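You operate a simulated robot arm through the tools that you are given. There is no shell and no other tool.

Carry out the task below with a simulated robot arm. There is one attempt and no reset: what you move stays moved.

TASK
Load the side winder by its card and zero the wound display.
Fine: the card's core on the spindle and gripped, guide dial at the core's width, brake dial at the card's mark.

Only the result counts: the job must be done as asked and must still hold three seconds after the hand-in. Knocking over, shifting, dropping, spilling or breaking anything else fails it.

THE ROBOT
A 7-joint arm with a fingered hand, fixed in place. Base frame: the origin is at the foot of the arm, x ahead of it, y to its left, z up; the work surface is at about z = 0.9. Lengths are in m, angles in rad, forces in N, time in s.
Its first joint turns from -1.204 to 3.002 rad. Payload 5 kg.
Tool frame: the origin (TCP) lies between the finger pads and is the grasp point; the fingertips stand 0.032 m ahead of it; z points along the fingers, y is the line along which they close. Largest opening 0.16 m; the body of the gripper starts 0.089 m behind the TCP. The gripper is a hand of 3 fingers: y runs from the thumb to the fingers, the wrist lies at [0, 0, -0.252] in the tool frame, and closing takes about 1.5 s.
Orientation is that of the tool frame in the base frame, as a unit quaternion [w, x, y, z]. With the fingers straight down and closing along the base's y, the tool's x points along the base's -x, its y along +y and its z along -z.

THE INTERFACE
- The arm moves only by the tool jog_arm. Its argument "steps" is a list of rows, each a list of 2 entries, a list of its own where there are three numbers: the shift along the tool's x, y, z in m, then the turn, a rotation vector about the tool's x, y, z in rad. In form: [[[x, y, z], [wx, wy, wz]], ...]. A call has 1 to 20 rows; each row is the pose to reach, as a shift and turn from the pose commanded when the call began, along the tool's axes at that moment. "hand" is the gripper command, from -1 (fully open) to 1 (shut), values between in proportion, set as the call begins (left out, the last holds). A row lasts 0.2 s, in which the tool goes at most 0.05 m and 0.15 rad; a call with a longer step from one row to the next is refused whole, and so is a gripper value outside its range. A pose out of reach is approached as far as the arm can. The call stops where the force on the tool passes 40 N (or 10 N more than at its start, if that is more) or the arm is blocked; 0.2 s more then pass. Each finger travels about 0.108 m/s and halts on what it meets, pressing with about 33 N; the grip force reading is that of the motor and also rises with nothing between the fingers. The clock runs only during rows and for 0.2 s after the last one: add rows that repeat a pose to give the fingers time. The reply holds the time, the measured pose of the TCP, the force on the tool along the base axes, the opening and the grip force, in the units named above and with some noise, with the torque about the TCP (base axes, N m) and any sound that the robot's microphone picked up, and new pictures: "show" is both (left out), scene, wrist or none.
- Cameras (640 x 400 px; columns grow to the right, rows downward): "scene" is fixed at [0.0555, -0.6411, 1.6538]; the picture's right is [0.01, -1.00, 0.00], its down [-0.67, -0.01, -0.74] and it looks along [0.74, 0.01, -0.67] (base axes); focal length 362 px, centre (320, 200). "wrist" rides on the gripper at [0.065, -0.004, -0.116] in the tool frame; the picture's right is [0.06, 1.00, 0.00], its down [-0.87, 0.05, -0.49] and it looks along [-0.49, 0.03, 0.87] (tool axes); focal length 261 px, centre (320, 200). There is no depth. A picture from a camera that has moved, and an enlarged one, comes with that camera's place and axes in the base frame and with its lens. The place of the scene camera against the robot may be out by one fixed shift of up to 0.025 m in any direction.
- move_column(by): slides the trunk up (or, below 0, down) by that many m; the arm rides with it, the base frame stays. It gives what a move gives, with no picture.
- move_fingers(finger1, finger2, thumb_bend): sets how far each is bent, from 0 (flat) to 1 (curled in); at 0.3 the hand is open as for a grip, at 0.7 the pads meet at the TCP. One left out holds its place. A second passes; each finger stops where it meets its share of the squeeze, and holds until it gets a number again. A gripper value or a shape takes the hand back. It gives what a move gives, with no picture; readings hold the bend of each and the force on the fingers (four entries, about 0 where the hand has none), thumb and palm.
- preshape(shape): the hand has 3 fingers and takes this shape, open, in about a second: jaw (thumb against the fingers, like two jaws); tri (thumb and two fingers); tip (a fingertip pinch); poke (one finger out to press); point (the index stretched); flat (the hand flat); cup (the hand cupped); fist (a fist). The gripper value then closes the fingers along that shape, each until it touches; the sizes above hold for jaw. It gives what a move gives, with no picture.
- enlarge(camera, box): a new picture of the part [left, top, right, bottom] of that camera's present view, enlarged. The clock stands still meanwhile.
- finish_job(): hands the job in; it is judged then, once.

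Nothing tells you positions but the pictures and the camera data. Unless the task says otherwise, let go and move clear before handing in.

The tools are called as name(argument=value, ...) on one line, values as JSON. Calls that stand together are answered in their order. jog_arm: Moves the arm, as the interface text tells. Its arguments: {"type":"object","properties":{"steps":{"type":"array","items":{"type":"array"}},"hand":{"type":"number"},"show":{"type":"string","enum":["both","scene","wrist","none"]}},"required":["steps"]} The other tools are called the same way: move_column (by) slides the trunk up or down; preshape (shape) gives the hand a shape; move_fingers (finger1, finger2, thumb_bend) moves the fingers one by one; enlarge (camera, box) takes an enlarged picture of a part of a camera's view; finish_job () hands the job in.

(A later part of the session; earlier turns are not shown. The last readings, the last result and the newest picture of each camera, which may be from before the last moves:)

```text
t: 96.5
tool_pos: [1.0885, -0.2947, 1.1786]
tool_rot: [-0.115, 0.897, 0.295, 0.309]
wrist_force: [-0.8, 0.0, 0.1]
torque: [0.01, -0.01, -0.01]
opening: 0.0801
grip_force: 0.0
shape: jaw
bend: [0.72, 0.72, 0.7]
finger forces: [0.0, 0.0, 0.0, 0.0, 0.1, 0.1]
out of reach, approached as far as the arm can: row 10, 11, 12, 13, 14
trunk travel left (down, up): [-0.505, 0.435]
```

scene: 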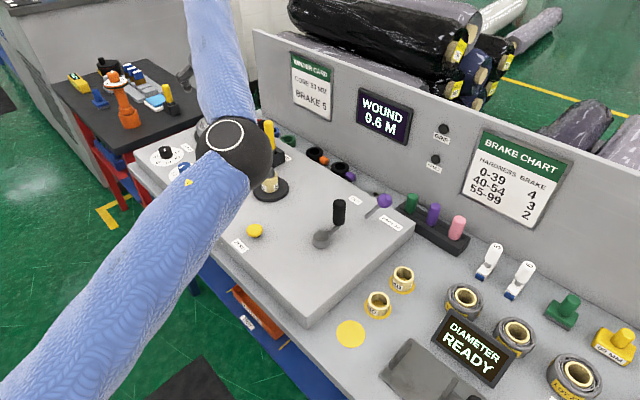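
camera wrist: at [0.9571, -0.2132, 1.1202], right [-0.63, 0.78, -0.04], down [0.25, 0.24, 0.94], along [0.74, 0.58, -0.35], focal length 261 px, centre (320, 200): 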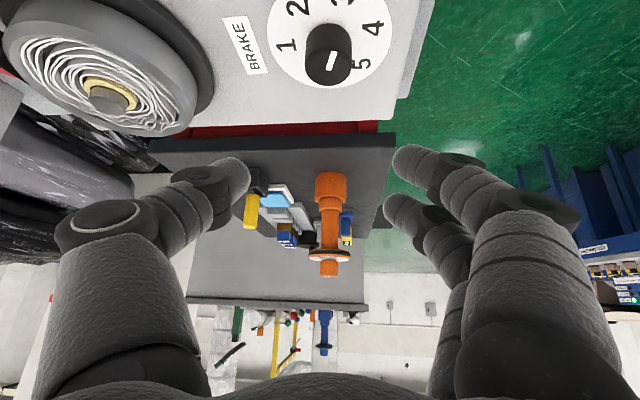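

The roll limit made the arm re-posture, with the hand now flipped (roll ≈ π) but the same approach axis. I'll test whether this posture can reach over the brake knob.

jog_arm(steps=[[[0.0092, -0.0294, 0.0232], [0, 0, 0]], [[0.0184, -0.0588, 0.0464], [0, 0, 0]], [[0.0277, -0.0883, 0.0697], [0, 0, 0]], [[0.0369, -0.1177, 0.0929], [0, 0, 0]], [[0.0461, -0.1471, 0.1161], [0, 0, 0]], [[0.0461, -0.1471, 0.1161], [0, 0, 0]]], show="both")

```text
t: 97.9
tool_pos: [1.0895, -0.2942, 1.1786]
tool_rot: [-0.114, 0.897, 0.296, 0.309]
wrist_force: [0.0, -0.1, -0.1]
torque: [0.03, -0.03, -0.02]
opening: 0.0802
grip_force: 0.1
shape: jaw
bend: [0.72, 0.72, 0.7]
finger forces: [0.1, 0.0, 0.0, 0.0, 0.0, 0.1]
out of reach, approached as far as the arm can: row 1, 2, 3, 4, 5, 6
trunk travel left (down, up): [-0.505, 0.435]
camera wrist: at [1.072, -0.3069, 1.3107], right [0.64, -0.77, 0.02], down [-0.76, -0.63, -0.16], along [0.13, 0.09, -0.99], focal length 261 px, centre (320, 200)
```

scene: 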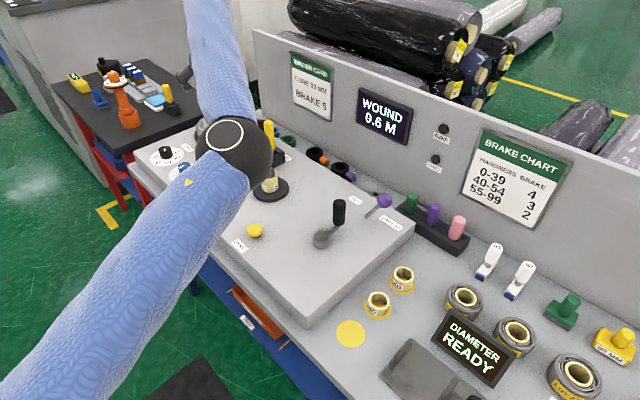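
wrist: 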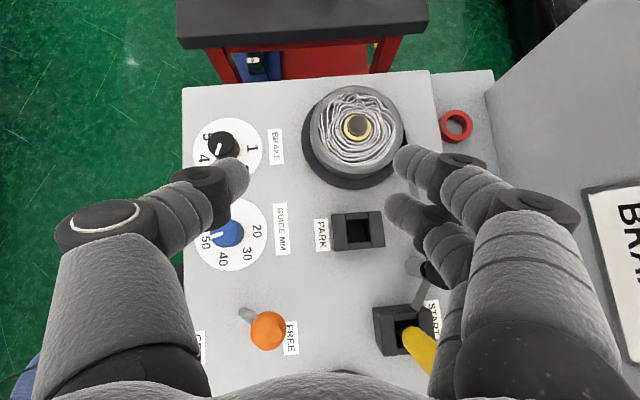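

The arm is pinned at the roll limit. I'll unroll slightly to free it and see if the new posture keeps its longer reach.

jog_arm(steps=[[[0, 0, 0], [0, 0, -0.14]], [[0, 0, 0], [0, 0, -0.28]], [[0, 0, 0], [0, 0, -0.42]], [[0, 0, 0], [0, 0, -0.56]], [[0, 0, 0], [0, 0, -0.56]]], show="scene")

```text
t: 99.1
tool_pos: [1.0919, -0.2925, 1.1714]
tool_rot: [-0.023, 0.78, 0.532, 0.329]
wrist_force: [-0.2, -0.5, 0.4]
torque: [-0.02, 0.01, -0.01]
opening: 0.0799
grip_force: 0.1
shape: jaw
bend: [0.72, 0.72, 0.7]
finger forces: [0.0, 0.0, 0.0, 0.0, 0.0, 0.1]
out of reach, approached as far as the arm can: row 1, 2, 3, 4, 5
trunk travel left (down, up): [-0.505, 0.435]
```

scene: 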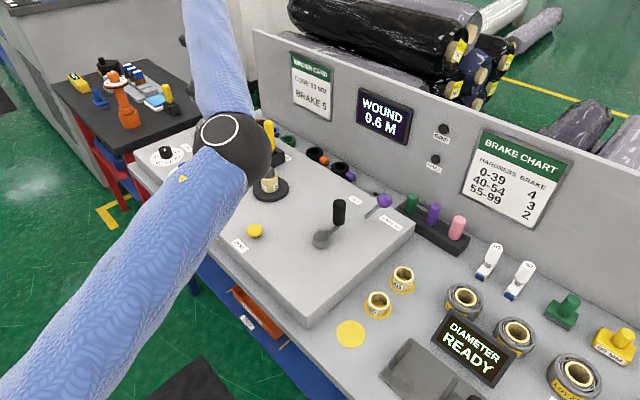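

jog_arm(steps=[[[0.0116, -0.0137, 0.0185], [0, 0, 0]], [[0.0232, -0.0273, 0.0369], [0, 0, 0]], [[0.0348, -0.041, 0.0554], [0, 0, 0]], [[0.0464, -0.0547, 0.0738], [0, 0, 0]], [[0.0464, -0.0547, 0.0738], [0, 0, 0]], [[0.0464, -0.0547, 0.0738], [0, 0, 0]]], show="scene")

```text
t: 100.5
tool_pos: [1.0858, -0.2236, 1.1239]
tool_rot: [-0.024, 0.779, 0.531, 0.331]
wrist_force: [-0.1, 0.2, -0.6]
torque: [0.01, 0.01, -0.01]
opening: 0.0801
grip_force: 0.1
shape: jaw
bend: [0.72, 0.72, 0.7]
finger forces: [0.0, 0.0, 0.0, 0.1, 0.0, 0.1]
out of reach, approached as far as the arm can: row 2, 3, 4, 5, 6
trunk travel left (down, up): [-0.505, 0.435]
```

scene: 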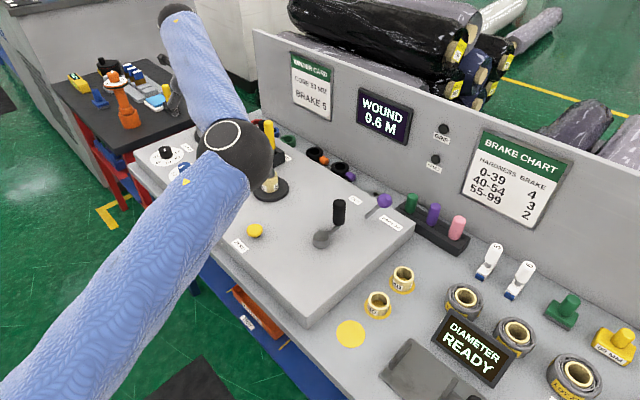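

I'll do a clean diagnostic: rotate the whole pose about the base axis by 0.1 rad, which needs only joint 1. If that fails, joint 1 is at its limit.

jog_arm(steps=[[[0.031, -0.011, 0.0168], [0.0179, 0.0105, -0.0261]], [[0.0619, -0.0221, 0.0337], [0.0359, 0.0209, -0.0522]], [[0.0929, -0.0331, 0.0505], [0.0538, 0.0314, -0.0783]], [[0.0929, -0.0331, 0.0505], [0.0538, 0.0314, -0.0783]], [[0.0929, -0.0331, 0.0505], [0.0538, 0.0314, -0.0783]]], show="scene")

```text
t: 101.7
tool_pos: [1.0517, -0.1562, 1.1012]
tool_rot: [-0.042, 0.752, 0.57, 0.327]
wrist_force: [-0.6, 0.3, -0.2]
torque: [-0.02, -0.02, 0.05]
opening: 0.0801
grip_force: 0.1
shape: jaw
bend: [0.72, 0.72, 0.7]
finger forces: [0.0, 0.0, 0.0, 0.1, 0.0, 0.0]
out of reach, approached as far as the arm can: row 1, 2, 3, 4, 5
trunk travel left (down, up): [-0.505, 0.435]
```

scene: 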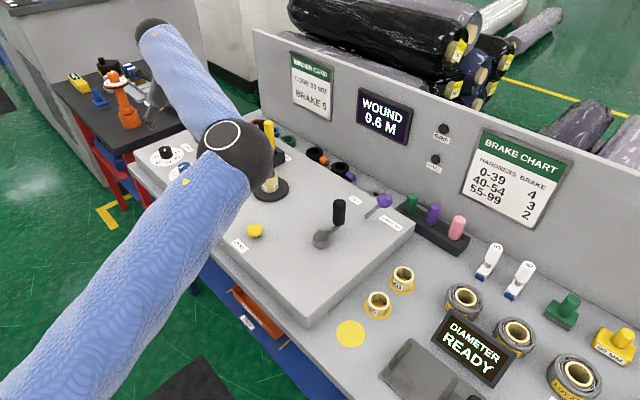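

Joint 1 is indeed at a limit in this posture, so for the brake knob I'll use a larger tilt (~1.0 rad) with the trunk a bit lower. First I'll unroll the hand and back off.

jog_arm(steps=[[[0, 0, -0.03], [0, 0, -0.1456]], [[0, 0, -0.06], [0, 0, -0.2911]], [[0, 0, -0.08], [0, 0, -0.4367]], [[0, 0, -0.08], [0, 0, -0.5822]], [[0, 0, -0.08], [0, 0, -0.7278]], [[0, 0, -0.08], [0, 0, -0.8733]], [[0, 0, -0.08], [0, 0, -1.0189]], [[0, 0, -0.08], [0, 0, -1.1644]], [[0, 0, -0.08], [0, 0, -1.31]], [[0, 0, -0.08], [0, 0, -1.4556]], [[0, 0, -0.08], [0, 0, -1.6011]], [[0, 0, -0.08], [0, 0, -1.7467]], [[0, 0, -0.08], [0, 0, -1.8922]], [[0, 0, -0.08], [0, 0, -2.0378]], [[0, 0, -0.08], [0, 0, -2.1833]], [[0, 0, -0.08], [0, 0, -2.3289]], [[0, 0, -0.08], [0, 0, -2.4744]], [[0, 0, -0.08], [0, 0, -2.62]], [[0, 0, -0.08], [0, 0, -2.62]]], show="both")

```text
t: 105.7
tool_pos: [1.0109, -0.1922, 1.1621]
tool_rot: [0.306, -0.357, 0.874, 0.123]
wrist_force: [1.0, 0.5, -0.3]
torque: [0.01, 0.01, 0.02]
opening: 0.0804
grip_force: 0.0
shape: jaw
bend: [0.72, 0.72, 0.7]
finger forces: [0.1, 0.0, 0.1, 0.0, 0.0, 0.1]
trunk travel left (down, up): [-0.505, 0.435]
camera wrist: at [0.9269, -0.2813, 1.2123], right [-0.73, 0.68, -0.04], down [0.23, 0.3, 0.93], along [0.64, 0.67, -0.38], focal length 261 px, centre (320, 200)
```

scene: 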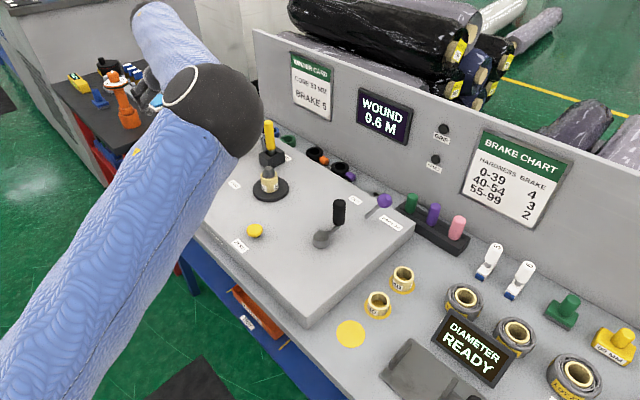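
wrist: 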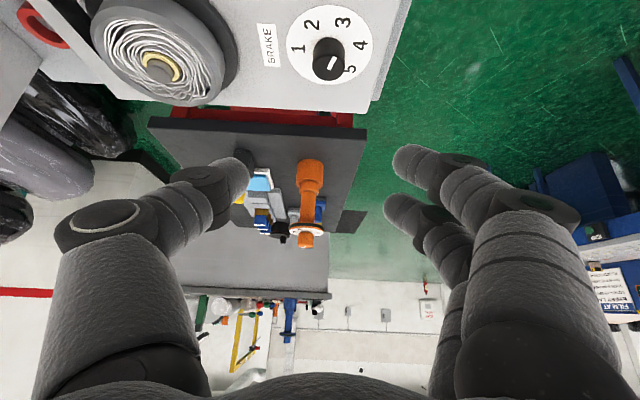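

Before that, I'll try one re-posturing trick in a retracted, comfortable pose: push the hand roll past its joint limit so the wrist/elbow swivels, then unroll. First retract.

jog_arm(steps=[[[0.028, 0.0097, -0.0332], [0.0445, 0, 0.0559]], [[0.0559, 0.0194, -0.0664], [0.0889, 0, 0.1118]], [[0.0838, 0.0291, -0.0996], [0.1334, 0, 0.1677]], [[0.1117, 0.0388, -0.1327], [0.1779, 0, 0.2236]], [[0.1396, 0.0485, -0.1659], [0.2224, 0, 0.2795]], [[0.1676, 0.0582, -0.1991], [0.2668, 0, 0.3354]], [[0.1955, 0.0679, -0.2323], [0.3113, 0, 0.3913]], [[0.1955, 0.0679, -0.2323], [0.3113, 0, 0.3913]]], show="none")

jog_arm(steps=[[[0, 0, 0], [0, 0, 0.145]], [[0, 0, 0], [0, 0, 0.29]], [[0, 0, 0], [0, 0, 0.435]], [[0, 0, 0], [0, 0, 0.58]], [[0, 0, 0], [0, 0, 0.725]], [[0, 0, 0], [0, 0, 0.87]], [[0, 0, 0], [0, 0, 1.015]], [[0, 0, 0], [0, 0, 1.16]], [[0, 0, 0], [0, 0, 1.305]], [[0, 0, 0], [0, 0, 1.45]], [[0, 0, 0], [0, 0, 1.595]], [[0, 0, 0], [0, 0, 1.74]], [[0, 0, 0], [0, 0, 1.885]], [[0, 0, 0], [0, 0, 2.03]], [[0, 0, 0], [0, 0, 2.175]], [[0, 0, 0], [0, 0, 2.32]], [[0, 0, 0], [0, 0, 2.465]], [[0, 0, 0], [0, 0, 2.61]], [[0, 0, 0], [0, 0, 2.755]], [[0, 0, 0], [0, 0, 2.9]]], show="scene")

```text
t: 107.5
tool_pos: [0.7516, -0.3497, 1.2202]
tool_rot: [0.327, -0.129, 0.935, 0.044]
wrist_force: [-0.8, -1.0, 0.0]
torque: [0.01, 0.03, 0.02]
opening: 0.0797
grip_force: 0.1
shape: jaw
bend: [0.72, 0.72, 0.7]
finger forces: [0.0, 0.0, 0.0, 0.0, 0.1, 0.1]
trunk travel left (down, up): [-0.505, 0.435]
```

```text
t: 111.7
tool_pos: [0.7897, -0.4789, 1.2538]
tool_rot: [0.034, 0.873, 0.358, 0.329]
wrist_force: [-1.4, 0.8, 0.2]
torque: [-0.06, 0.01, -0.05]
opening: 0.0799
grip_force: 0.2
shape: jaw
bend: [0.72, 0.72, 0.7]
finger forces: [0.0, 0.0, 0.0, 0.0, 0.0, 0.0]
out of reach, approached as far as the arm can: row 16, 17, 18, 19, 20
trunk travel left (down, up): [-0.505, 0.435]
```

scene: 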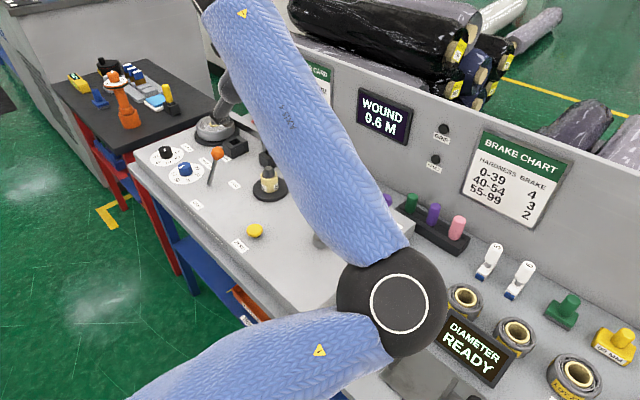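

The elbow swivelled substantially to the right, away from the joint‑1 limit. Now I'll unroll the hand and see whether the new posture persists.

jog_arm(steps=[[[0, 0, 0], [0, 0, -0.1395]], [[0, 0, 0], [0, 0, -0.2789]], [[0, 0, 0], [0, 0, -0.4184]], [[0, 0, 0], [0, 0, -0.5579]], [[0, 0, 0], [0, 0, -0.6974]], [[0, 0, 0], [0, 0, -0.8368]], [[0, 0, 0], [0, 0, -0.9763]], [[0, 0, 0], [0, 0, -1.1158]], [[0, 0, 0], [0, 0, -1.2553]], [[0, 0, 0], [0, 0, -1.3947]], [[0, 0, 0], [0, 0, -1.5342]], [[0, 0, 0], [0, 0, -1.6737]], [[0, 0, 0], [0, 0, -1.8132]], [[0, 0, 0], [0, 0, -1.9526]], [[0, 0, 0], [0, 0, -2.0921]], [[0, 0, 0], [0, 0, -2.2316]], [[0, 0, 0], [0, 0, -2.3711]], [[0, 0, 0], [0, 0, -2.5105]], [[0, 0, 0], [0, 0, -2.65]], [[0, 0, 0], [0, 0, -2.65]]], show="scene")

```text
t: 115.9
tool_pos: [0.7928, -0.4774, 1.246]
tool_rot: [0.327, -0.135, 0.934, 0.048]
wrist_force: [-0.9, 0.6, 0.4]
torque: [0.0, 0.01, -0.01]
opening: 0.0801
grip_force: 0.0
shape: jaw
bend: [0.72, 0.72, 0.7]
finger forces: [0.0, 0.1, 0.1, 0.0, 0.0, 0.0]
trunk travel left (down, up): [-0.505, 0.435]
```

scene: 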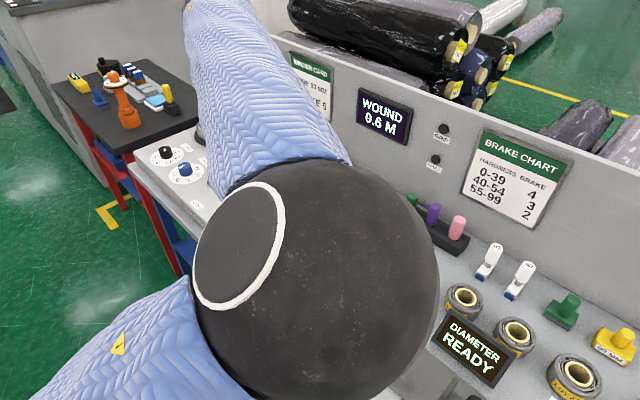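

jog_arm(steps=[[[-0.0155, 0.0242, 0.031], [0, 0, 0]], [[-0.031, 0.0484, 0.062], [0, 0, 0]], [[-0.0466, 0.0726, 0.0929], [0, 0, 0]], [[-0.0621, 0.0969, 0.1239], [0, 0, 0]], [[-0.0776, 0.1211, 0.1549], [0, 0, 0]], [[-0.0932, 0.1453, 0.1859], [0, 0, 0]], [[-0.1087, 0.1695, 0.2168], [0, 0, 0]], [[-0.1242, 0.1937, 0.2478], [0, 0, 0]], [[-0.1242, 0.1937, 0.2478], [0, 0, 0]]], show="scene")

```text
t: 117.9
tool_pos: [0.9808, -0.2217, 1.1346]
tool_rot: [0.327, -0.135, 0.934, 0.048]
wrist_force: [-0.7, 0.6, 0.1]
torque: [0.01, -0.01, 0.03]
opening: 0.08
grip_force: 0.0
shape: jaw
bend: [0.72, 0.72, 0.7]
finger forces: [0.1, 0.0, 0.0, 0.0, 0.1, 0.0]
trunk travel left (down, up): [-0.505, 0.435]
```

scene: 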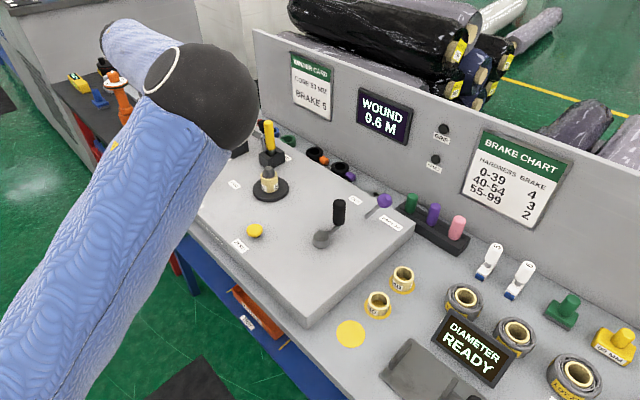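

jog_arm(steps=[[[-0.0185, 0.0188, 0.0297], [0, 0, 0]], [[-0.0369, 0.0376, 0.0593], [0, 0, 0]], [[-0.0554, 0.0564, 0.089], [0, 0, 0]], [[-0.0554, 0.0564, 0.089], [0, 0, 0]]], show="scene")

```text
t: 118.9
tool_pos: [1.0344, -0.1597, 1.0914]
tool_rot: [0.328, -0.134, 0.934, 0.048]
wrist_force: [0.0, 0.0, -0.1]
torque: [-0.06, 0.03, -0.03]
opening: 0.0798
grip_force: 0.0
shape: jaw
bend: [0.72, 0.72, 0.7]
finger forces: [0.0, 0.1, 0.0, 0.0, 0.1, 0.1]
out of reach, approached as far as the arm can: row 3, 4
trunk travel left (down, up): [-0.505, 0.435]
```

scene: 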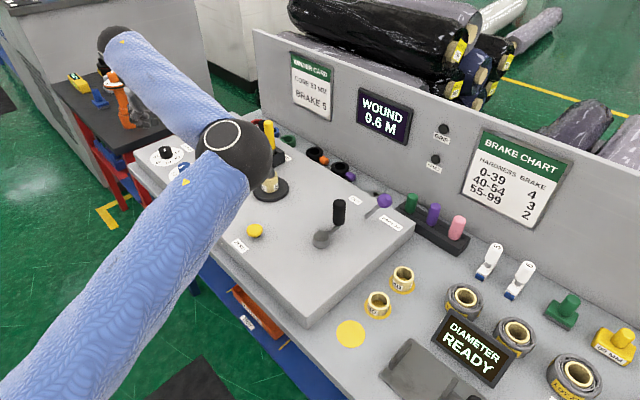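

The elbow returns to the same pinned spot, so for the brake knob I'll use a strong tilt with a two-finger pinch. I'll back up a little and look at the hand's "tip" shape.

jog_arm(steps=[[[0.02, 0, -0.03], [0, 0, 0]], [[0.03, 0, -0.06], [0, 0, 0]], [[0.03, 0, -0.06], [0, 0, 0]]], show="none")

preshape(shape="tip")

jog_arm(steps=[[[0, 0, 0], [0, 0, 0]]], show="wrist")

```text
t: 119.7
tool_pos: [0.9762, -0.1753, 1.1196]
tool_rot: [0.326, -0.134, 0.934, 0.048]
wrist_force: [-0.6, 0.3, -0.4]
torque: [-0.02, -0.01, -0.02]
opening: 0.08
grip_force: 0.2
shape: jaw
bend: [0.72, 0.72, 0.7]
finger forces: [0.0, 0.0, 0.0, 0.0, 0.0, 0.0]
trunk travel left (down, up): [-0.505, 0.435]
```

```text
t: 120.6
tool_pos: [0.9759, -0.175, 1.1211]
tool_rot: [0.326, -0.134, 0.935, 0.047]
wrist_force: [-0.1, -0.5, 0.1]
torque: [0.02, 0.01, -0.02]
opening: 0.1597
grip_force: 0.2
shape: tip
bend: [0.3, 0.3, 0.3]
finger forces: [0.0, 0.0, 0.0, 0.1, 0.1, 0.0]
trunk travel left (down, up): [-0.505, 0.435]
```

```text
t: 121.0
tool_pos: [0.9768, -0.1762, 1.1203]
tool_rot: [0.326, -0.134, 0.935, 0.048]
wrist_force: [-0.3, -0.7, -0.2]
torque: [0.03, 0.01, -0.02]
opening: 0.1597
grip_force: 0.1
shape: tip
bend: [0.3, 0.3, 0.3]
finger forces: [0.0, 0.0, 0.1, 0.0, 0.1, 0.0]
trunk travel left (down, up): [-0.505, 0.435]
camera wrist: at [0.86, -0.2154, 1.1711], right [-0.33, 0.94, -0.04], down [0.34, 0.16, 0.93], along [0.88, 0.29, -0.38], focal length 261 px, centre (320, 200)
```

wrist: 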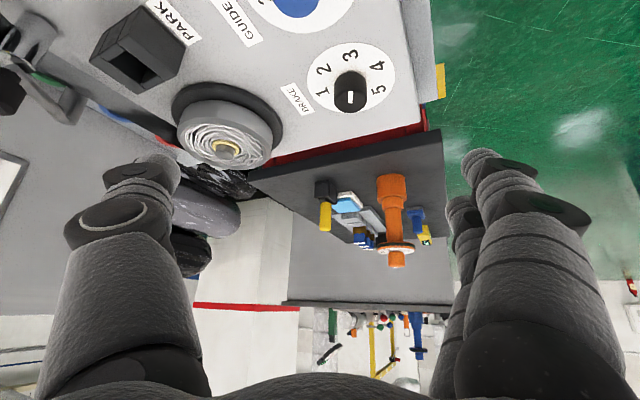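

jog_arm(steps=[[[0, 0, 0], [0, 0, 0]], [[0, 0, 0], [0, 0, 0]], [[0, 0, 0], [0, 0, 0]], [[0, 0, 0], [0, 0, 0]], [[0, 0, 0], [0, 0, 0]]], hand=0.4, show="wrist")

```text
t: 122.2
tool_pos: [0.9763, -0.1761, 1.1202]
tool_rot: [0.326, -0.134, 0.934, 0.047]
wrist_force: [-0.1, -0.2, -0.2]
torque: [0.01, 0.0, 0.01]
opening: 0.0485
grip_force: 0.1
shape: tip
bend: [0.73, 0.73, 0.7]
finger forces: [0.1, 0.0, 0.0, 0.0, 0.1, 0.0]
trunk travel left (down, up): [-0.505, 0.435]
camera wrist: at [0.86, -0.2155, 1.171], right [-0.33, 0.94, -0.04], down [0.34, 0.16, 0.93], along [0.88, 0.29, -0.38], focal length 261 px, centre (320, 200)
```

wrist: 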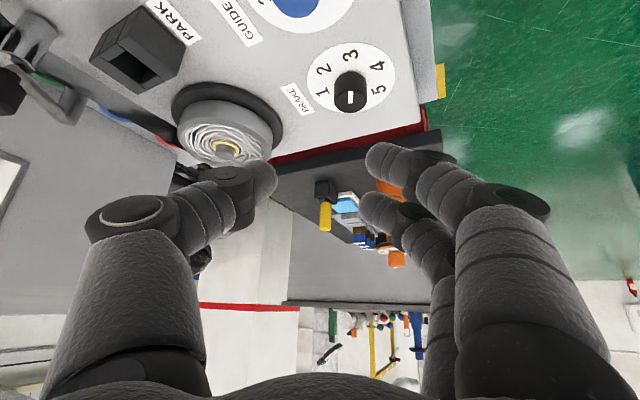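

The tip shape matches jaw here. Plan for the brake knob: tilt ≈0.95, roll +0.4 so thumb and lower finger meet the knob at the same height, trunk lowered ~0.17 m. Raising first, then lowering the trunk.

jog_arm(steps=[[[-0.025, 0, -0.0312], [0, 0, 0]], [[-0.05, 0, -0.0625], [0, 0, 0]], [[-0.075, 0, -0.0937], [0, 0, 0]], [[-0.0999, 0, -0.1249], [0, 0, 0]], [[-0.0999, 0, -0.1249], [0, 0, 0]]], hand=0, show="none")

move_column(by=-0.17)

```text
t: 123.4
tool_pos: [0.9711, -0.1783, 1.281]
tool_rot: [0.328, -0.135, 0.934, 0.048]
wrist_force: [-0.9, 0.0, 0.8]
torque: [-0.05, -0.01, -0.02]
opening: 0.0796
grip_force: 0.1
shape: tip
bend: [0.72, 0.72, 0.7]
finger forces: [0.1, 0.0, 0.0, 0.0, 0.0, 0.1]
out of reach, approached as far as the arm can: row 4, 5
trunk travel left (down, up): [-0.505, 0.435]
```

```text
t: 125.3
tool_pos: [0.9725, -0.1783, 1.1091]
tool_rot: [0.327, -0.134, 0.934, 0.049]
wrist_force: [0.3, -0.1, -0.3]
torque: [-0.01, 0.01, 0.01]
opening: 0.0796
grip_force: 0.1
shape: tip
bend: [0.72, 0.72, 0.7]
finger forces: [0.0, 0.1, 0.0, 0.0, 0.1, 0.0]
trunk travel left (down, up): [-0.335, 0.605]
```

jog_arm(steps=[[[-0.0056, 0, 0.0083], [-0.0832, 0, -0.1042]], [[-0.0112, 0.0001, 0.0167], [-0.1664, 0, -0.2083]], [[-0.0168, 0.0002, 0.025], [-0.2496, 0, -0.3125]], [[-0.0168, 0.0002, 0.025], [-0.2496, 0, -0.3125]]], show="none")

jog_arm(steps=[[[0, 0, 0], [0, -0.09, 0]], [[0, 0, 0], [0, -0.18, 0]], [[0, 0, 0], [0, -0.276, 0]], [[0, 0, 0], [0, -0.276, 0]]], show="both")

```text
t: 126.3
tool_pos: [0.9984, -0.1738, 1.0968]
tool_rot: [0.312, -0.318, 0.888, 0.113]
wrist_force: [0.0, 0.6, -0.2]
torque: [-0.01, 0.04, 0.02]
opening: 0.0797
grip_force: 0.1
shape: tip
bend: [0.72, 0.72, 0.7]
finger forces: [0.0, 0.1, 0.0, 0.0, 0.0, 0.0]
out of reach, approached as far as the arm can: row 3, 4
trunk travel left (down, up): [-0.335, 0.605]
```

```text
t: 127.3
tool_pos: [0.9984, -0.1774, 1.0968]
tool_rot: [0.431, -0.298, 0.838, 0.155]
wrist_force: [-0.8, 0.0, 0.3]
torque: [0.03, -0.02, 0.02]
opening: 0.0795
grip_force: 0.1
shape: tip
bend: [0.72, 0.72, 0.7]
finger forces: [0.0, 0.1, 0.0, 0.1, 0.1, 0.0]
trunk travel left (down, up): [-0.335, 0.605]
camera wrist: at [0.8985, -0.2645, 1.1115], right [-0.66, 0.75, -0.05], down [0.05, 0.11, 0.99], along [0.75, 0.65, -0.11], focal length 261 px, centre (320, 200)
```

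scene: 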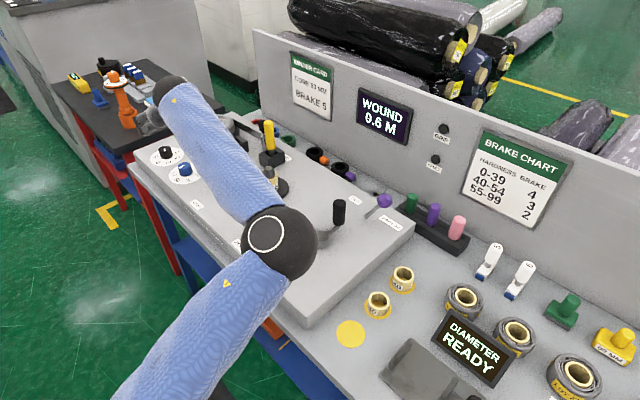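
wrist: 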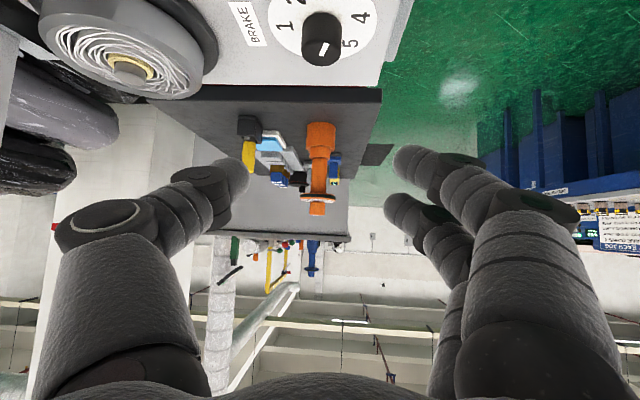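

The new low-trunk posture has the elbow clear of its pinned position. Advancing toward the brake knob along the tool axis.

jog_arm(steps=[[[0, -0.0014, 0.0387], [0, 0, 0]], [[0, -0.0027, 0.0773], [0, 0, 0]], [[-0.0004, -0.0041, 0.116], [0, 0, 0]], [[-0.0004, -0.0041, 0.116], [0, 0, 0]]], show="both")

```text
t: 128.3
tool_pos: [1.0743, -0.1205, 1.0342]
tool_rot: [0.432, -0.299, 0.837, 0.154]
wrist_force: [-0.3, -0.5, 0.5]
torque: [-0.03, -0.02, -0.04]
opening: 0.0796
grip_force: 0.0
shape: tip
bend: [0.72, 0.72, 0.7]
finger forces: [0.1, 0.0, 0.0, 0.1, 0.0, 0.0]
trunk travel left (down, up): [-0.335, 0.605]
camera wrist: at [0.9751, -0.2079, 1.0489], right [-0.66, 0.75, -0.05], down [0.05, 0.11, 0.99], along [0.75, 0.65, -0.11], focal length 261 px, centre (320, 200)
```

scene: 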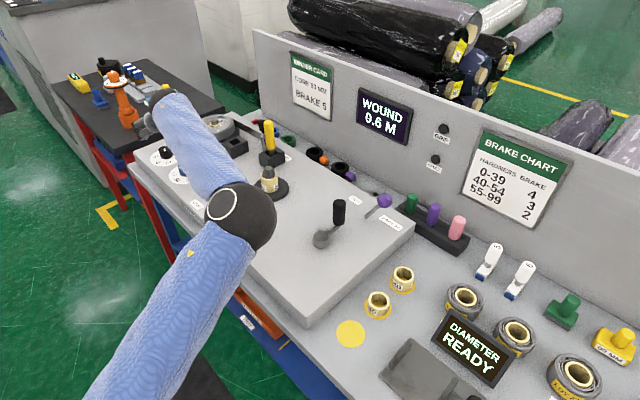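
wrist: 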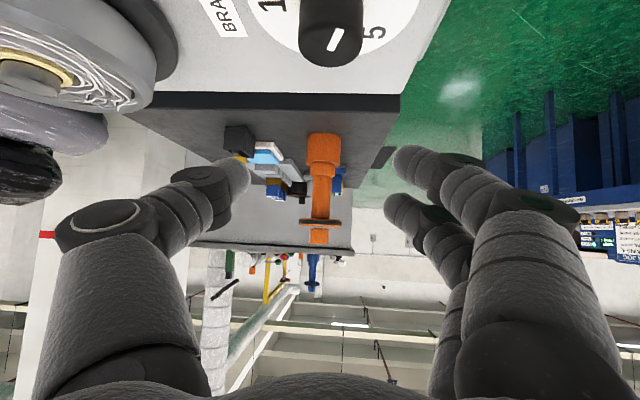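

No limits flagged. I'll see whether a smaller tilt (0.75) also works here, which would give a better grip.

jog_arm(steps=[[[0.001, 0, 0.0106], [0, 0.1, 0]], [[0.002, 0, 0.0212], [0, 0.2, 0]], [[0.002, 0, 0.0212], [0, 0.2, 0]], [[0.002, 0, 0.0212], [0, 0.2, 0]]], show="wrist")

enlarge(camera="wrist", box=[230, 0, 430, 130])

```text
t: 129.3
tool_pos: [1.061, -0.1423, 1.0081]
tool_rot: [0.366, -0.31, 0.868, 0.132]
wrist_force: [0.4, 0.4, 0.1]
torque: [-0.02, -0.01, 0.03]
opening: 0.0793
grip_force: 0.1
shape: tip
bend: [0.72, 0.72, 0.7]
finger forces: [0.1, 0.0, 0.1, 0.1, 0.1, 0.1]
out of reach, approached as far as the arm can: row 1, 2, 3, 4
trunk travel left (down, up): [-0.335, 0.605]
camera wrist: at [0.965, -0.2281, 1.0413], right [-0.67, 0.74, -0.04], down [0.16, 0.2, 0.97], along [0.73, 0.64, -0.25], focal length 261 px, centre (320, 200)
```

wrist: 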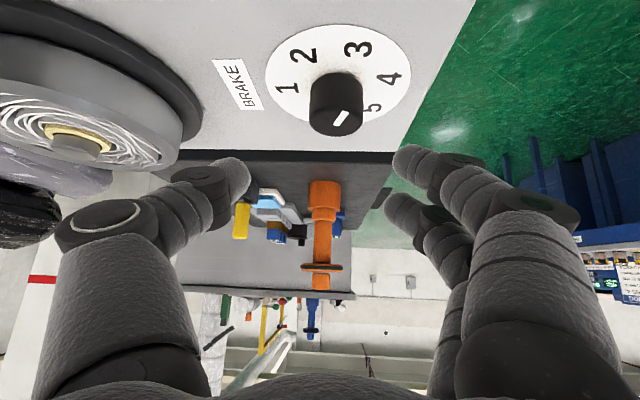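

```text
3.08 times, centred on (330, 65) of wrist
camera zoom: at [0.965, -0.2281, 1.0413], right [-0.67, 0.74, -0.04], down [0.16, 0.2, 0.97], along [0.73, 0.64, -0.25], focal length 802 px, centre (289, 615)
```

zoom: 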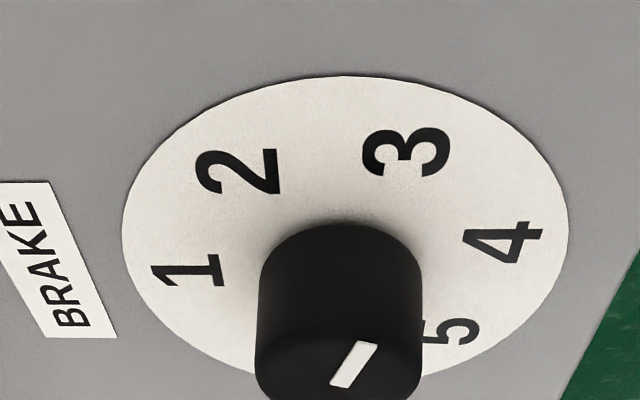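

0.75 is just out of reach, so I'll use 0.95. That view also refined the brake knob centre to (1.087,-0.1095). Returning to tilt 0.95 above it and testing the azimuth range for twisting.

jog_arm(steps=[[[-0.0057, 0.0045, 0.0116], [0, -0.075, 0]], [[-0.0114, 0.0089, 0.0232], [0, -0.15, 0]], [[-0.0114, 0.0089, 0.0232], [0, -0.15, 0]]], show="none")

jog_arm(steps=[[[0, 0, 0], [-0.0651, 0, -0.0465]], [[0, 0, 0], [-0.1302, 0, -0.093]], [[0, 0, 0], [-0.1954, 0, -0.1396]], [[0, 0, 0], [-0.1954, 0, -0.1396]]], show="wrist")

```text
t: 130.1
tool_pos: [1.0723, -0.119, 0.9971]
tool_rot: [0.431, -0.298, 0.837, 0.155]
wrist_force: [0.1, -0.7, -0.3]
torque: [0.0, 0.01, -0.01]
opening: 0.0794
grip_force: 0.0
shape: tip
bend: [0.72, 0.72, 0.7]
finger forces: [0.0, 0.1, 0.0, 0.0, 0.0, 0.0]
trunk travel left (down, up): [-0.335, 0.605]
```

```text
t: 131.1
tool_pos: [1.0719, -0.1185, 0.9978]
tool_rot: [0.408, -0.398, 0.795, 0.207]
wrist_force: [0.4, 0.2, 1.1]
torque: [-0.01, 0.01, 0.01]
opening: 0.0796
grip_force: 0.1
shape: tip
bend: [0.72, 0.72, 0.7]
finger forces: [0.1, 0.0, 0.0, 0.0, 0.0, 0.1]
trunk travel left (down, up): [-0.335, 0.605]
camera wrist: at [0.9971, -0.2291, 1.0124], right [-0.82, 0.57, -0.05], down [0.02, 0.11, 0.99], along [0.57, 0.81, -0.11], focal length 261 px, centre (320, 200)
```

wrist: 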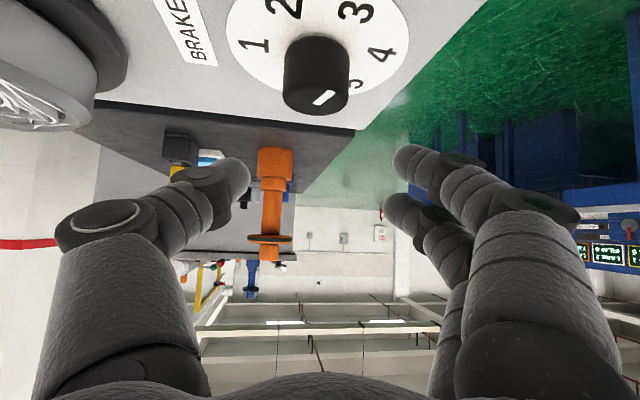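

jog_arm(steps=[[[0, 0, 0], [-0.11, 0, -0.0784]], [[0, 0, 0], [-0.2199, 0, -0.1567]], [[0, 0, 0], [-0.2199, 0, -0.1567]]], show="scene")

```text
t: 131.9
tool_pos: [1.0533, -0.1171, 0.9952]
tool_rot: [0.378, -0.501, 0.735, 0.259]
wrist_force: [0.1, -1.2, 0.1]
torque: [0.01, -0.02, -0.03]
opening: 0.0799
grip_force: 0.0
shape: tip
bend: [0.72, 0.72, 0.7]
finger forces: [0.1, 0.1, 0.0, 0.0, 0.1, 0.0]
out of reach, approached as far as the arm can: row 2, 3
trunk travel left (down, up): [-0.335, 0.605]
```

scene: 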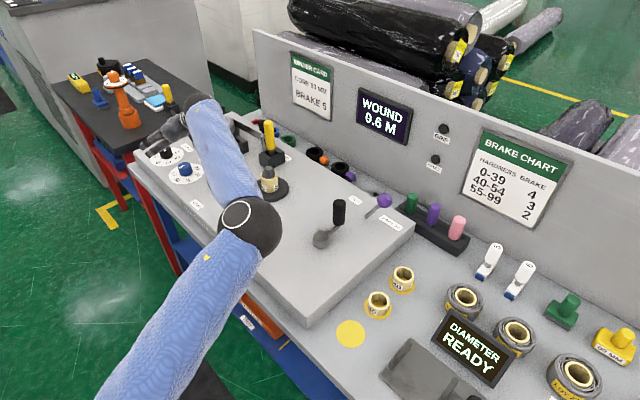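

Azimuth up to ~1.0 works. I'll set 0.95, add the +0.4 roll, and check the finger layout relative to the brake knob.

jog_arm(steps=[[[0.0007, -0.0082, 0.0019], [0.0671, 0, 0.0478]], [[0.0014, -0.0164, 0.0039], [0.1341, 0, 0.0955]], [[0.0021, -0.0246, 0.0058], [0.2012, 0, 0.1433]], [[0.0021, -0.0246, 0.0058], [0.2012, 0, 0.1433]]], show="none")

jog_arm(steps=[[[0, 0, 0], [0, 0, 0.14]], [[0, 0, 0], [0, 0, 0.28]], [[0, 0, 0], [0, 0, 0.4]], [[0, 0, 0], [0, 0, 0.4]]], show="wrist")

enlarge(camera="wrist", box=[200, 20, 440, 240])

```text
t: 132.9
tool_pos: [1.0767, -0.1245, 0.9909]
tool_rot: [0.407, -0.406, 0.791, 0.211]
wrist_force: [-0.6, -0.1, -0.7]
torque: [-0.01, -0.02, -0.03]
opening: 0.0796
grip_force: 0.0
shape: tip
bend: [0.72, 0.72, 0.7]
finger forces: [0.0, 0.1, 0.1, 0.0, 0.0, 0.0]
trunk travel left (down, up): [-0.335, 0.605]
```

```text
t: 133.9
tool_pos: [1.0773, -0.1232, 0.9904]
tool_rot: [0.357, -0.241, 0.856, 0.288]
wrist_force: [0.6, 0.3, 0.1]
torque: [0.02, 0.02, 0.02]
opening: 0.08
grip_force: 0.1
shape: tip
bend: [0.72, 0.72, 0.7]
finger forces: [0.1, 0.0, 0.0, 0.0, 0.0, 0.0]
trunk travel left (down, up): [-0.335, 0.605]
camera wrist: at [0.9841, -0.2178, 1.0082], right [-0.65, 0.71, 0.27], down [0.28, -0.11, 0.95], along [0.7, 0.7, -0.13], focal length 261 px, centre (320, 200)
```

wrist: 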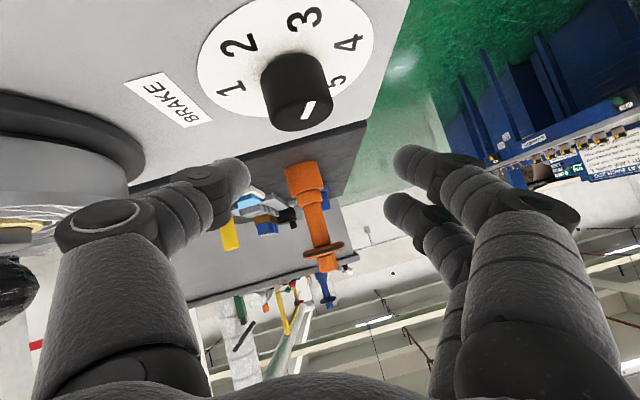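

```text
1.82 times, centred on (320, 130) of wrist
camera zoom: at [0.9841, -0.2178, 1.0082], right [-0.65, 0.71, 0.27], down [0.28, -0.11, 0.95], along [0.7, 0.7, -0.13], focal length 474 px, centre (320, 327)
```

zoom: 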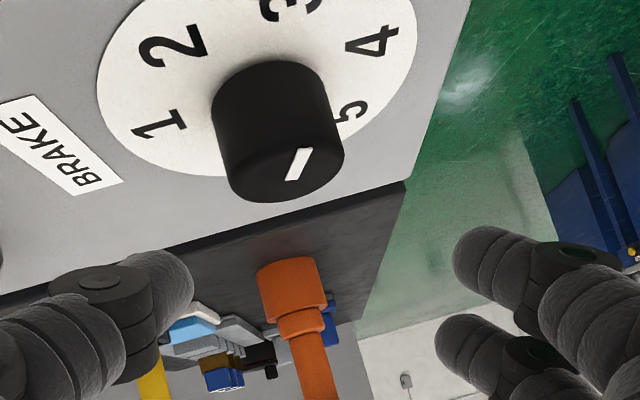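

Too much roll would put the thumb into the panel; 0.25 balances thumb and lower finger. I'll adjust roll, pre-close to ~52 mm, and descend.

jog_arm(steps=[[[0, 0, 0], [0, 0, -0.075]], [[0, 0, 0], [0, 0, -0.15]], [[0, 0, 0], [0, 0, -0.15]]], hand=0.33, show="none")

jog_arm(steps=[[[0.0126, -0.0029, 0.0094], [0, 0, 0]], [[0.0251, -0.0057, 0.0189], [0, 0, 0]], [[0.0315, -0.0072, 0.0236], [0, 0, 0]], [[0.0315, -0.0072, 0.0236], [0, 0, 0]]], show="wrist")

enlarge(camera="wrist", box=[220, 80, 440, 260])

```text
t: 134.7
tool_pos: [1.0763, -0.1242, 0.9903]
tool_rot: [0.378, -0.304, 0.835, 0.259]
wrist_force: [0.3, -0.1, 0.4]
torque: [0.0, -0.02, 0.0]
opening: 0.054
grip_force: 0.0
shape: tip
bend: [0.73, 0.73, 0.7]
finger forces: [0.1, 0.1, 0.0, 0.1, 0.1, 0.1]
trunk travel left (down, up): [-0.335, 0.605]
```

```text
t: 135.7
tool_pos: [1.0772, -0.1254, 0.9506]
tool_rot: [0.378, -0.304, 0.835, 0.26]
wrist_force: [-0.1, 0.3, 0.3]
torque: [0.04, 0.0, 0.01]
opening: 0.0543
grip_force: 0.0
shape: tip
bend: [0.73, 0.73, 0.7]
finger forces: [0.0, 0.0, 0.1, 0.0, 0.1, 0.0]
trunk travel left (down, up): [-0.335, 0.605]
camera wrist: at [0.9909, -0.2254, 0.9659], right [-0.74, 0.66, 0.15], down [0.19, -0.02, 0.98], along [0.65, 0.75, -0.11], focal length 261 px, centre (320, 200)
```

wrist: 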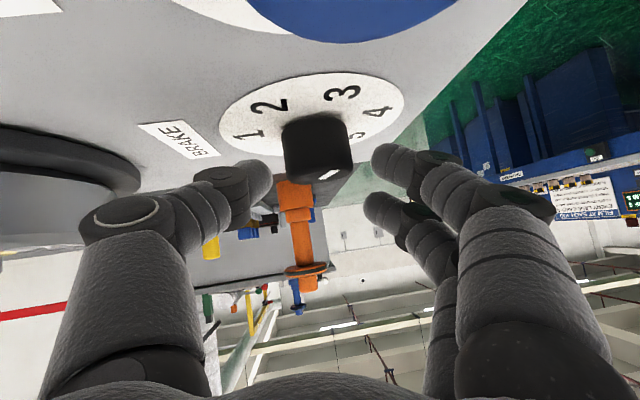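

```text
2.22 times, centred on (330, 170) of wrist
camera zoom: at [0.9909, -0.2254, 0.9659], right [-0.74, 0.66, 0.15], down [0.19, -0.02, 0.98], along [0.65, 0.75, -0.11], focal length 579 px, centre (298, 267)
```

zoom: 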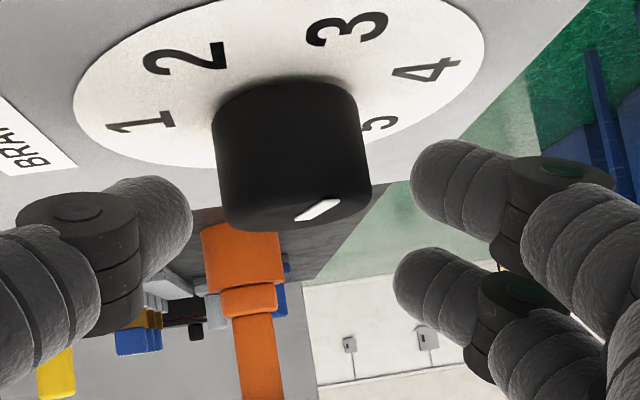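

The knob sits between thumb and lower finger; descending the final 8 mm and closing.

jog_arm(steps=[[[0.003, -0.0027, 0.0022], [0, 0, 0]], [[0.0062, -0.0035, 0.0046], [0, 0, 0]], [[0.0062, -0.0035, 0.0046], [0, 0, 0]]], show="none")

jog_arm(steps=[[[0, 0, 0], [0, 0, 0]], [[0, 0, 0], [0, 0, 0]], [[0, 0, 0], [0, 0, 0]], [[0, 0, 0], [0, 0, 0]], [[0, 0, 0], [0, 0, 0]]], hand=1, show="wrist")

enlarge(camera="wrist", box=[220, 80, 440, 260])

```text
t: 136.5
tool_pos: [1.0774, -0.1261, 0.9416]
tool_rot: [0.378, -0.304, 0.835, 0.26]
wrist_force: [-0.9, 0.1, -0.5]
torque: [0.0, 0.02, 0.01]
opening: 0.0541
grip_force: 0.0
shape: tip
bend: [0.73, 0.73, 0.7]
finger forces: [0.0, 0.0, 0.0, 0.0, 0.1, 0.0]
trunk travel left (down, up): [-0.335, 0.605]
```

```text
t: 137.7
tool_pos: [1.0793, -0.1266, 0.9428]
tool_rot: [0.377, -0.305, 0.835, 0.26]
wrist_force: [4.8, -5.2, 3.9]
torque: [0.21, -0.04, -0.2]
opening: 0.0212
grip_force: 32.9
shape: tip
bend: [0.72, 0.74, 0.7]
finger forces: [14.6, 12.8, 0.1, 0.1, 26.4, 0.0]
trunk travel left (down, up): [-0.335, 0.605]
camera wrist: at [0.9924, -0.2274, 0.9578], right [-0.74, 0.66, 0.15], down [0.19, -0.02, 0.98], along [0.65, 0.75, -0.11], focal length 261 px, centre (320, 200)
```

wrist: 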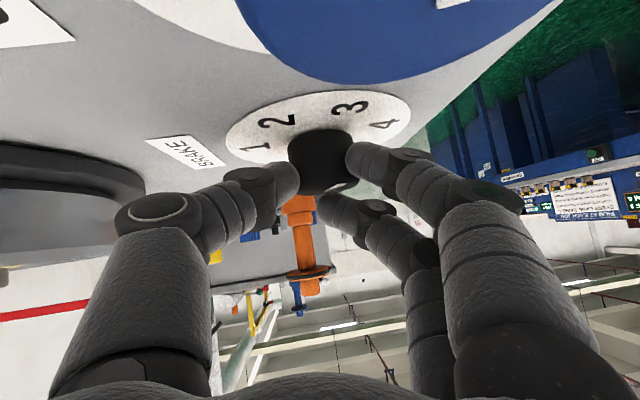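

```text
2.22 times, centred on (330, 170) of wrist
camera zoom: at [0.9924, -0.2274, 0.9578], right [-0.74, 0.66, 0.15], down [0.19, -0.02, 0.98], along [0.65, 0.75, -0.11], focal length 579 px, centre (298, 267)
```

zoom: 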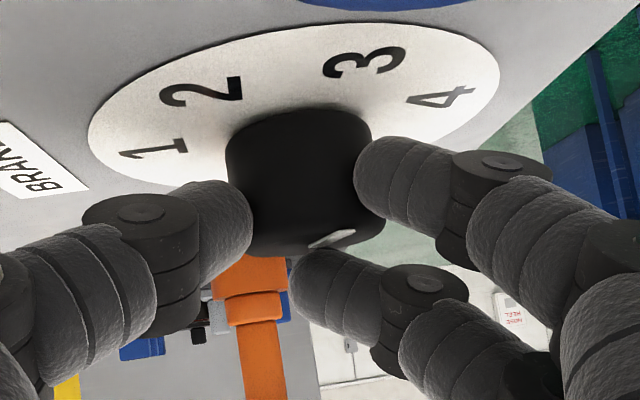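

Gripped by all three digits. Twisting clockwise 0.45 rad about the knob axis.

jog_arm(steps=[[[0.0005, 0.0015, -0.0001], [0.0711, -0.0182, 0.0523]], [[0.0009, 0.0031, -0.0001], [0.1422, -0.0363, 0.1047]], [[0.0012, 0.0047, 0], [0.2134, -0.0545, 0.157]], [[0.0014, 0.0063, 0.0002], [0.2845, -0.0727, 0.2094]], [[0.0015, 0.0079, 0.0006], [0.3556, -0.0908, 0.2617]], [[0.0015, 0.0079, 0.0006], [0.3556, -0.0908, 0.2617]]], show="wrist")

enlarge(camera="wrist", box=[220, 80, 440, 260])

```text
t: 139.1
tool_pos: [1.0709, -0.1193, 0.9427]
tool_rot: [0.426, -0.11, 0.882, 0.168]
wrist_force: [-22.5, -6.6, -0.7]
torque: [0.11, 0.37, 0.25]
opening: 0.0209
grip_force: 33.0
shape: tip
bend: [0.72, 0.74, 0.7]
finger forces: [24.6, 12.5, 0.1, 0.1, 27.1, 0.0]
trunk travel left (down, up): [-0.335, 0.605]
camera wrist: at [0.9491, -0.1724, 0.9581], right [-0.37, 0.91, 0.15], down [0.16, -0.1, 0.98], along [0.91, 0.39, -0.11], focal length 261 px, centre (320, 200)
```

wrist: 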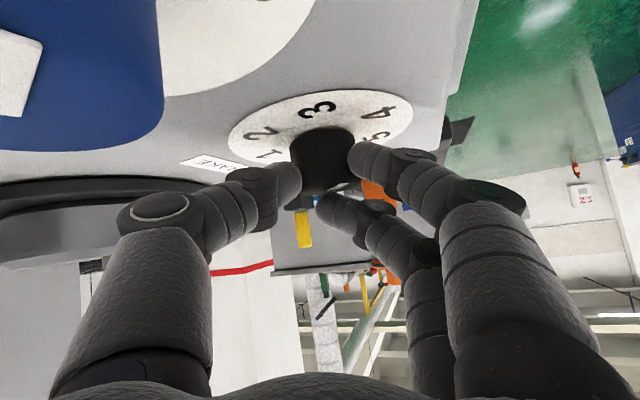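

```text
2.22 times, centred on (330, 170) of wrist
camera zoom: at [0.9491, -0.1724, 0.9581], right [-0.37, 0.91, 0.15], down [0.16, -0.1, 0.98], along [0.91, 0.39, -0.11], focal length 579 px, centre (298, 267)
```

zoom: 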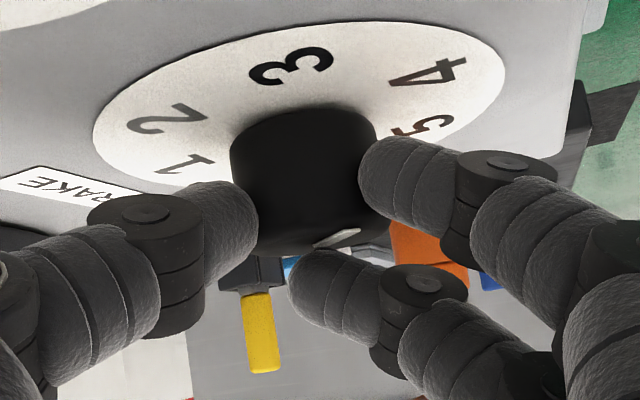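

The knob follows. Releasing, swinging back, and regripping for the next stroke.

jog_arm(steps=[[[0, 0, 0], [0, 0, 0]], [[0, 0, 0], [0, 0, 0]], [[0, 0, 0], [0, 0, 0]]], hand=0.33, show="none")

jog_arm(steps=[[[-0.0007, -0.0014, 0.0005], [-0.0711, 0.0182, -0.0523]], [[-0.0014, -0.0028, 0.0009], [-0.1422, 0.0363, -0.1047]], [[-0.002, -0.0042, 0.0014], [-0.2134, 0.0545, -0.157]], [[-0.0027, -0.0056, 0.0018], [-0.2845, 0.0727, -0.2094]], [[-0.0034, -0.007, 0.0023], [-0.3556, 0.0908, -0.2617]], [[-0.0034, -0.007, 0.0023], [-0.3556, 0.0908, -0.2617]]], show="wrist")

enlarge(camera="wrist", box=[220, 80, 440, 260])

```text
t: 139.9
tool_pos: [1.0717, -0.1184, 0.9429]
tool_rot: [0.425, -0.11, 0.882, 0.169]
wrist_force: [0.0, 0.2, 1.1]
torque: [-0.02, 0.02, -0.02]
opening: 0.053
grip_force: 0.1
shape: tip
bend: [0.73, 0.73, 0.7]
finger forces: [0.0, 0.1, 0.0, 0.1, 0.0, 0.0]
trunk travel left (down, up): [-0.335, 0.605]
```

```text
t: 141.3
tool_pos: [1.0785, -0.1253, 0.9428]
tool_rot: [0.378, -0.305, 0.835, 0.259]
wrist_force: [0.4, 0.5, -0.1]
torque: [-0.01, -0.02, 0.01]
opening: 0.0536
grip_force: 0.1
shape: tip
bend: [0.73, 0.73, 0.7]
finger forces: [0.1, 0.0, 0.1, 0.1, 0.0, 0.0]
trunk travel left (down, up): [-0.335, 0.605]
camera wrist: at [0.9921, -0.2262, 0.9581], right [-0.74, 0.66, 0.15], down [0.19, -0.02, 0.98], along [0.65, 0.75, -0.11], focal length 261 px, centre (320, 200)
```

wrist: 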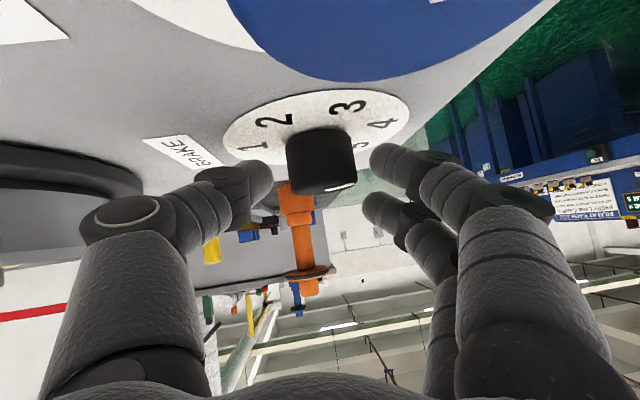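

```text
2.22 times, centred on (330, 170) of wrist
camera zoom: at [0.9921, -0.2262, 0.9581], right [-0.74, 0.66, 0.15], down [0.19, -0.02, 0.98], along [0.65, 0.75, -0.11], focal length 579 px, centre (298, 267)
```

zoom: 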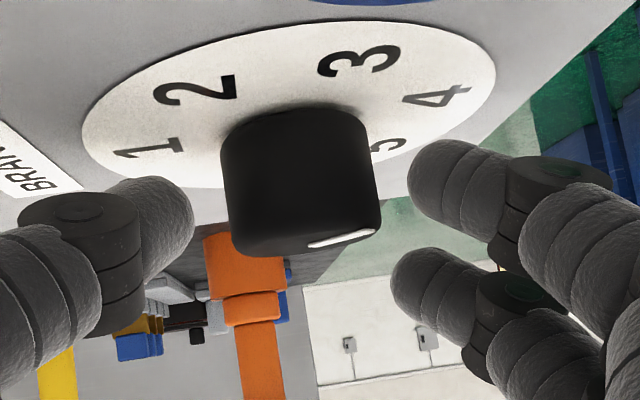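

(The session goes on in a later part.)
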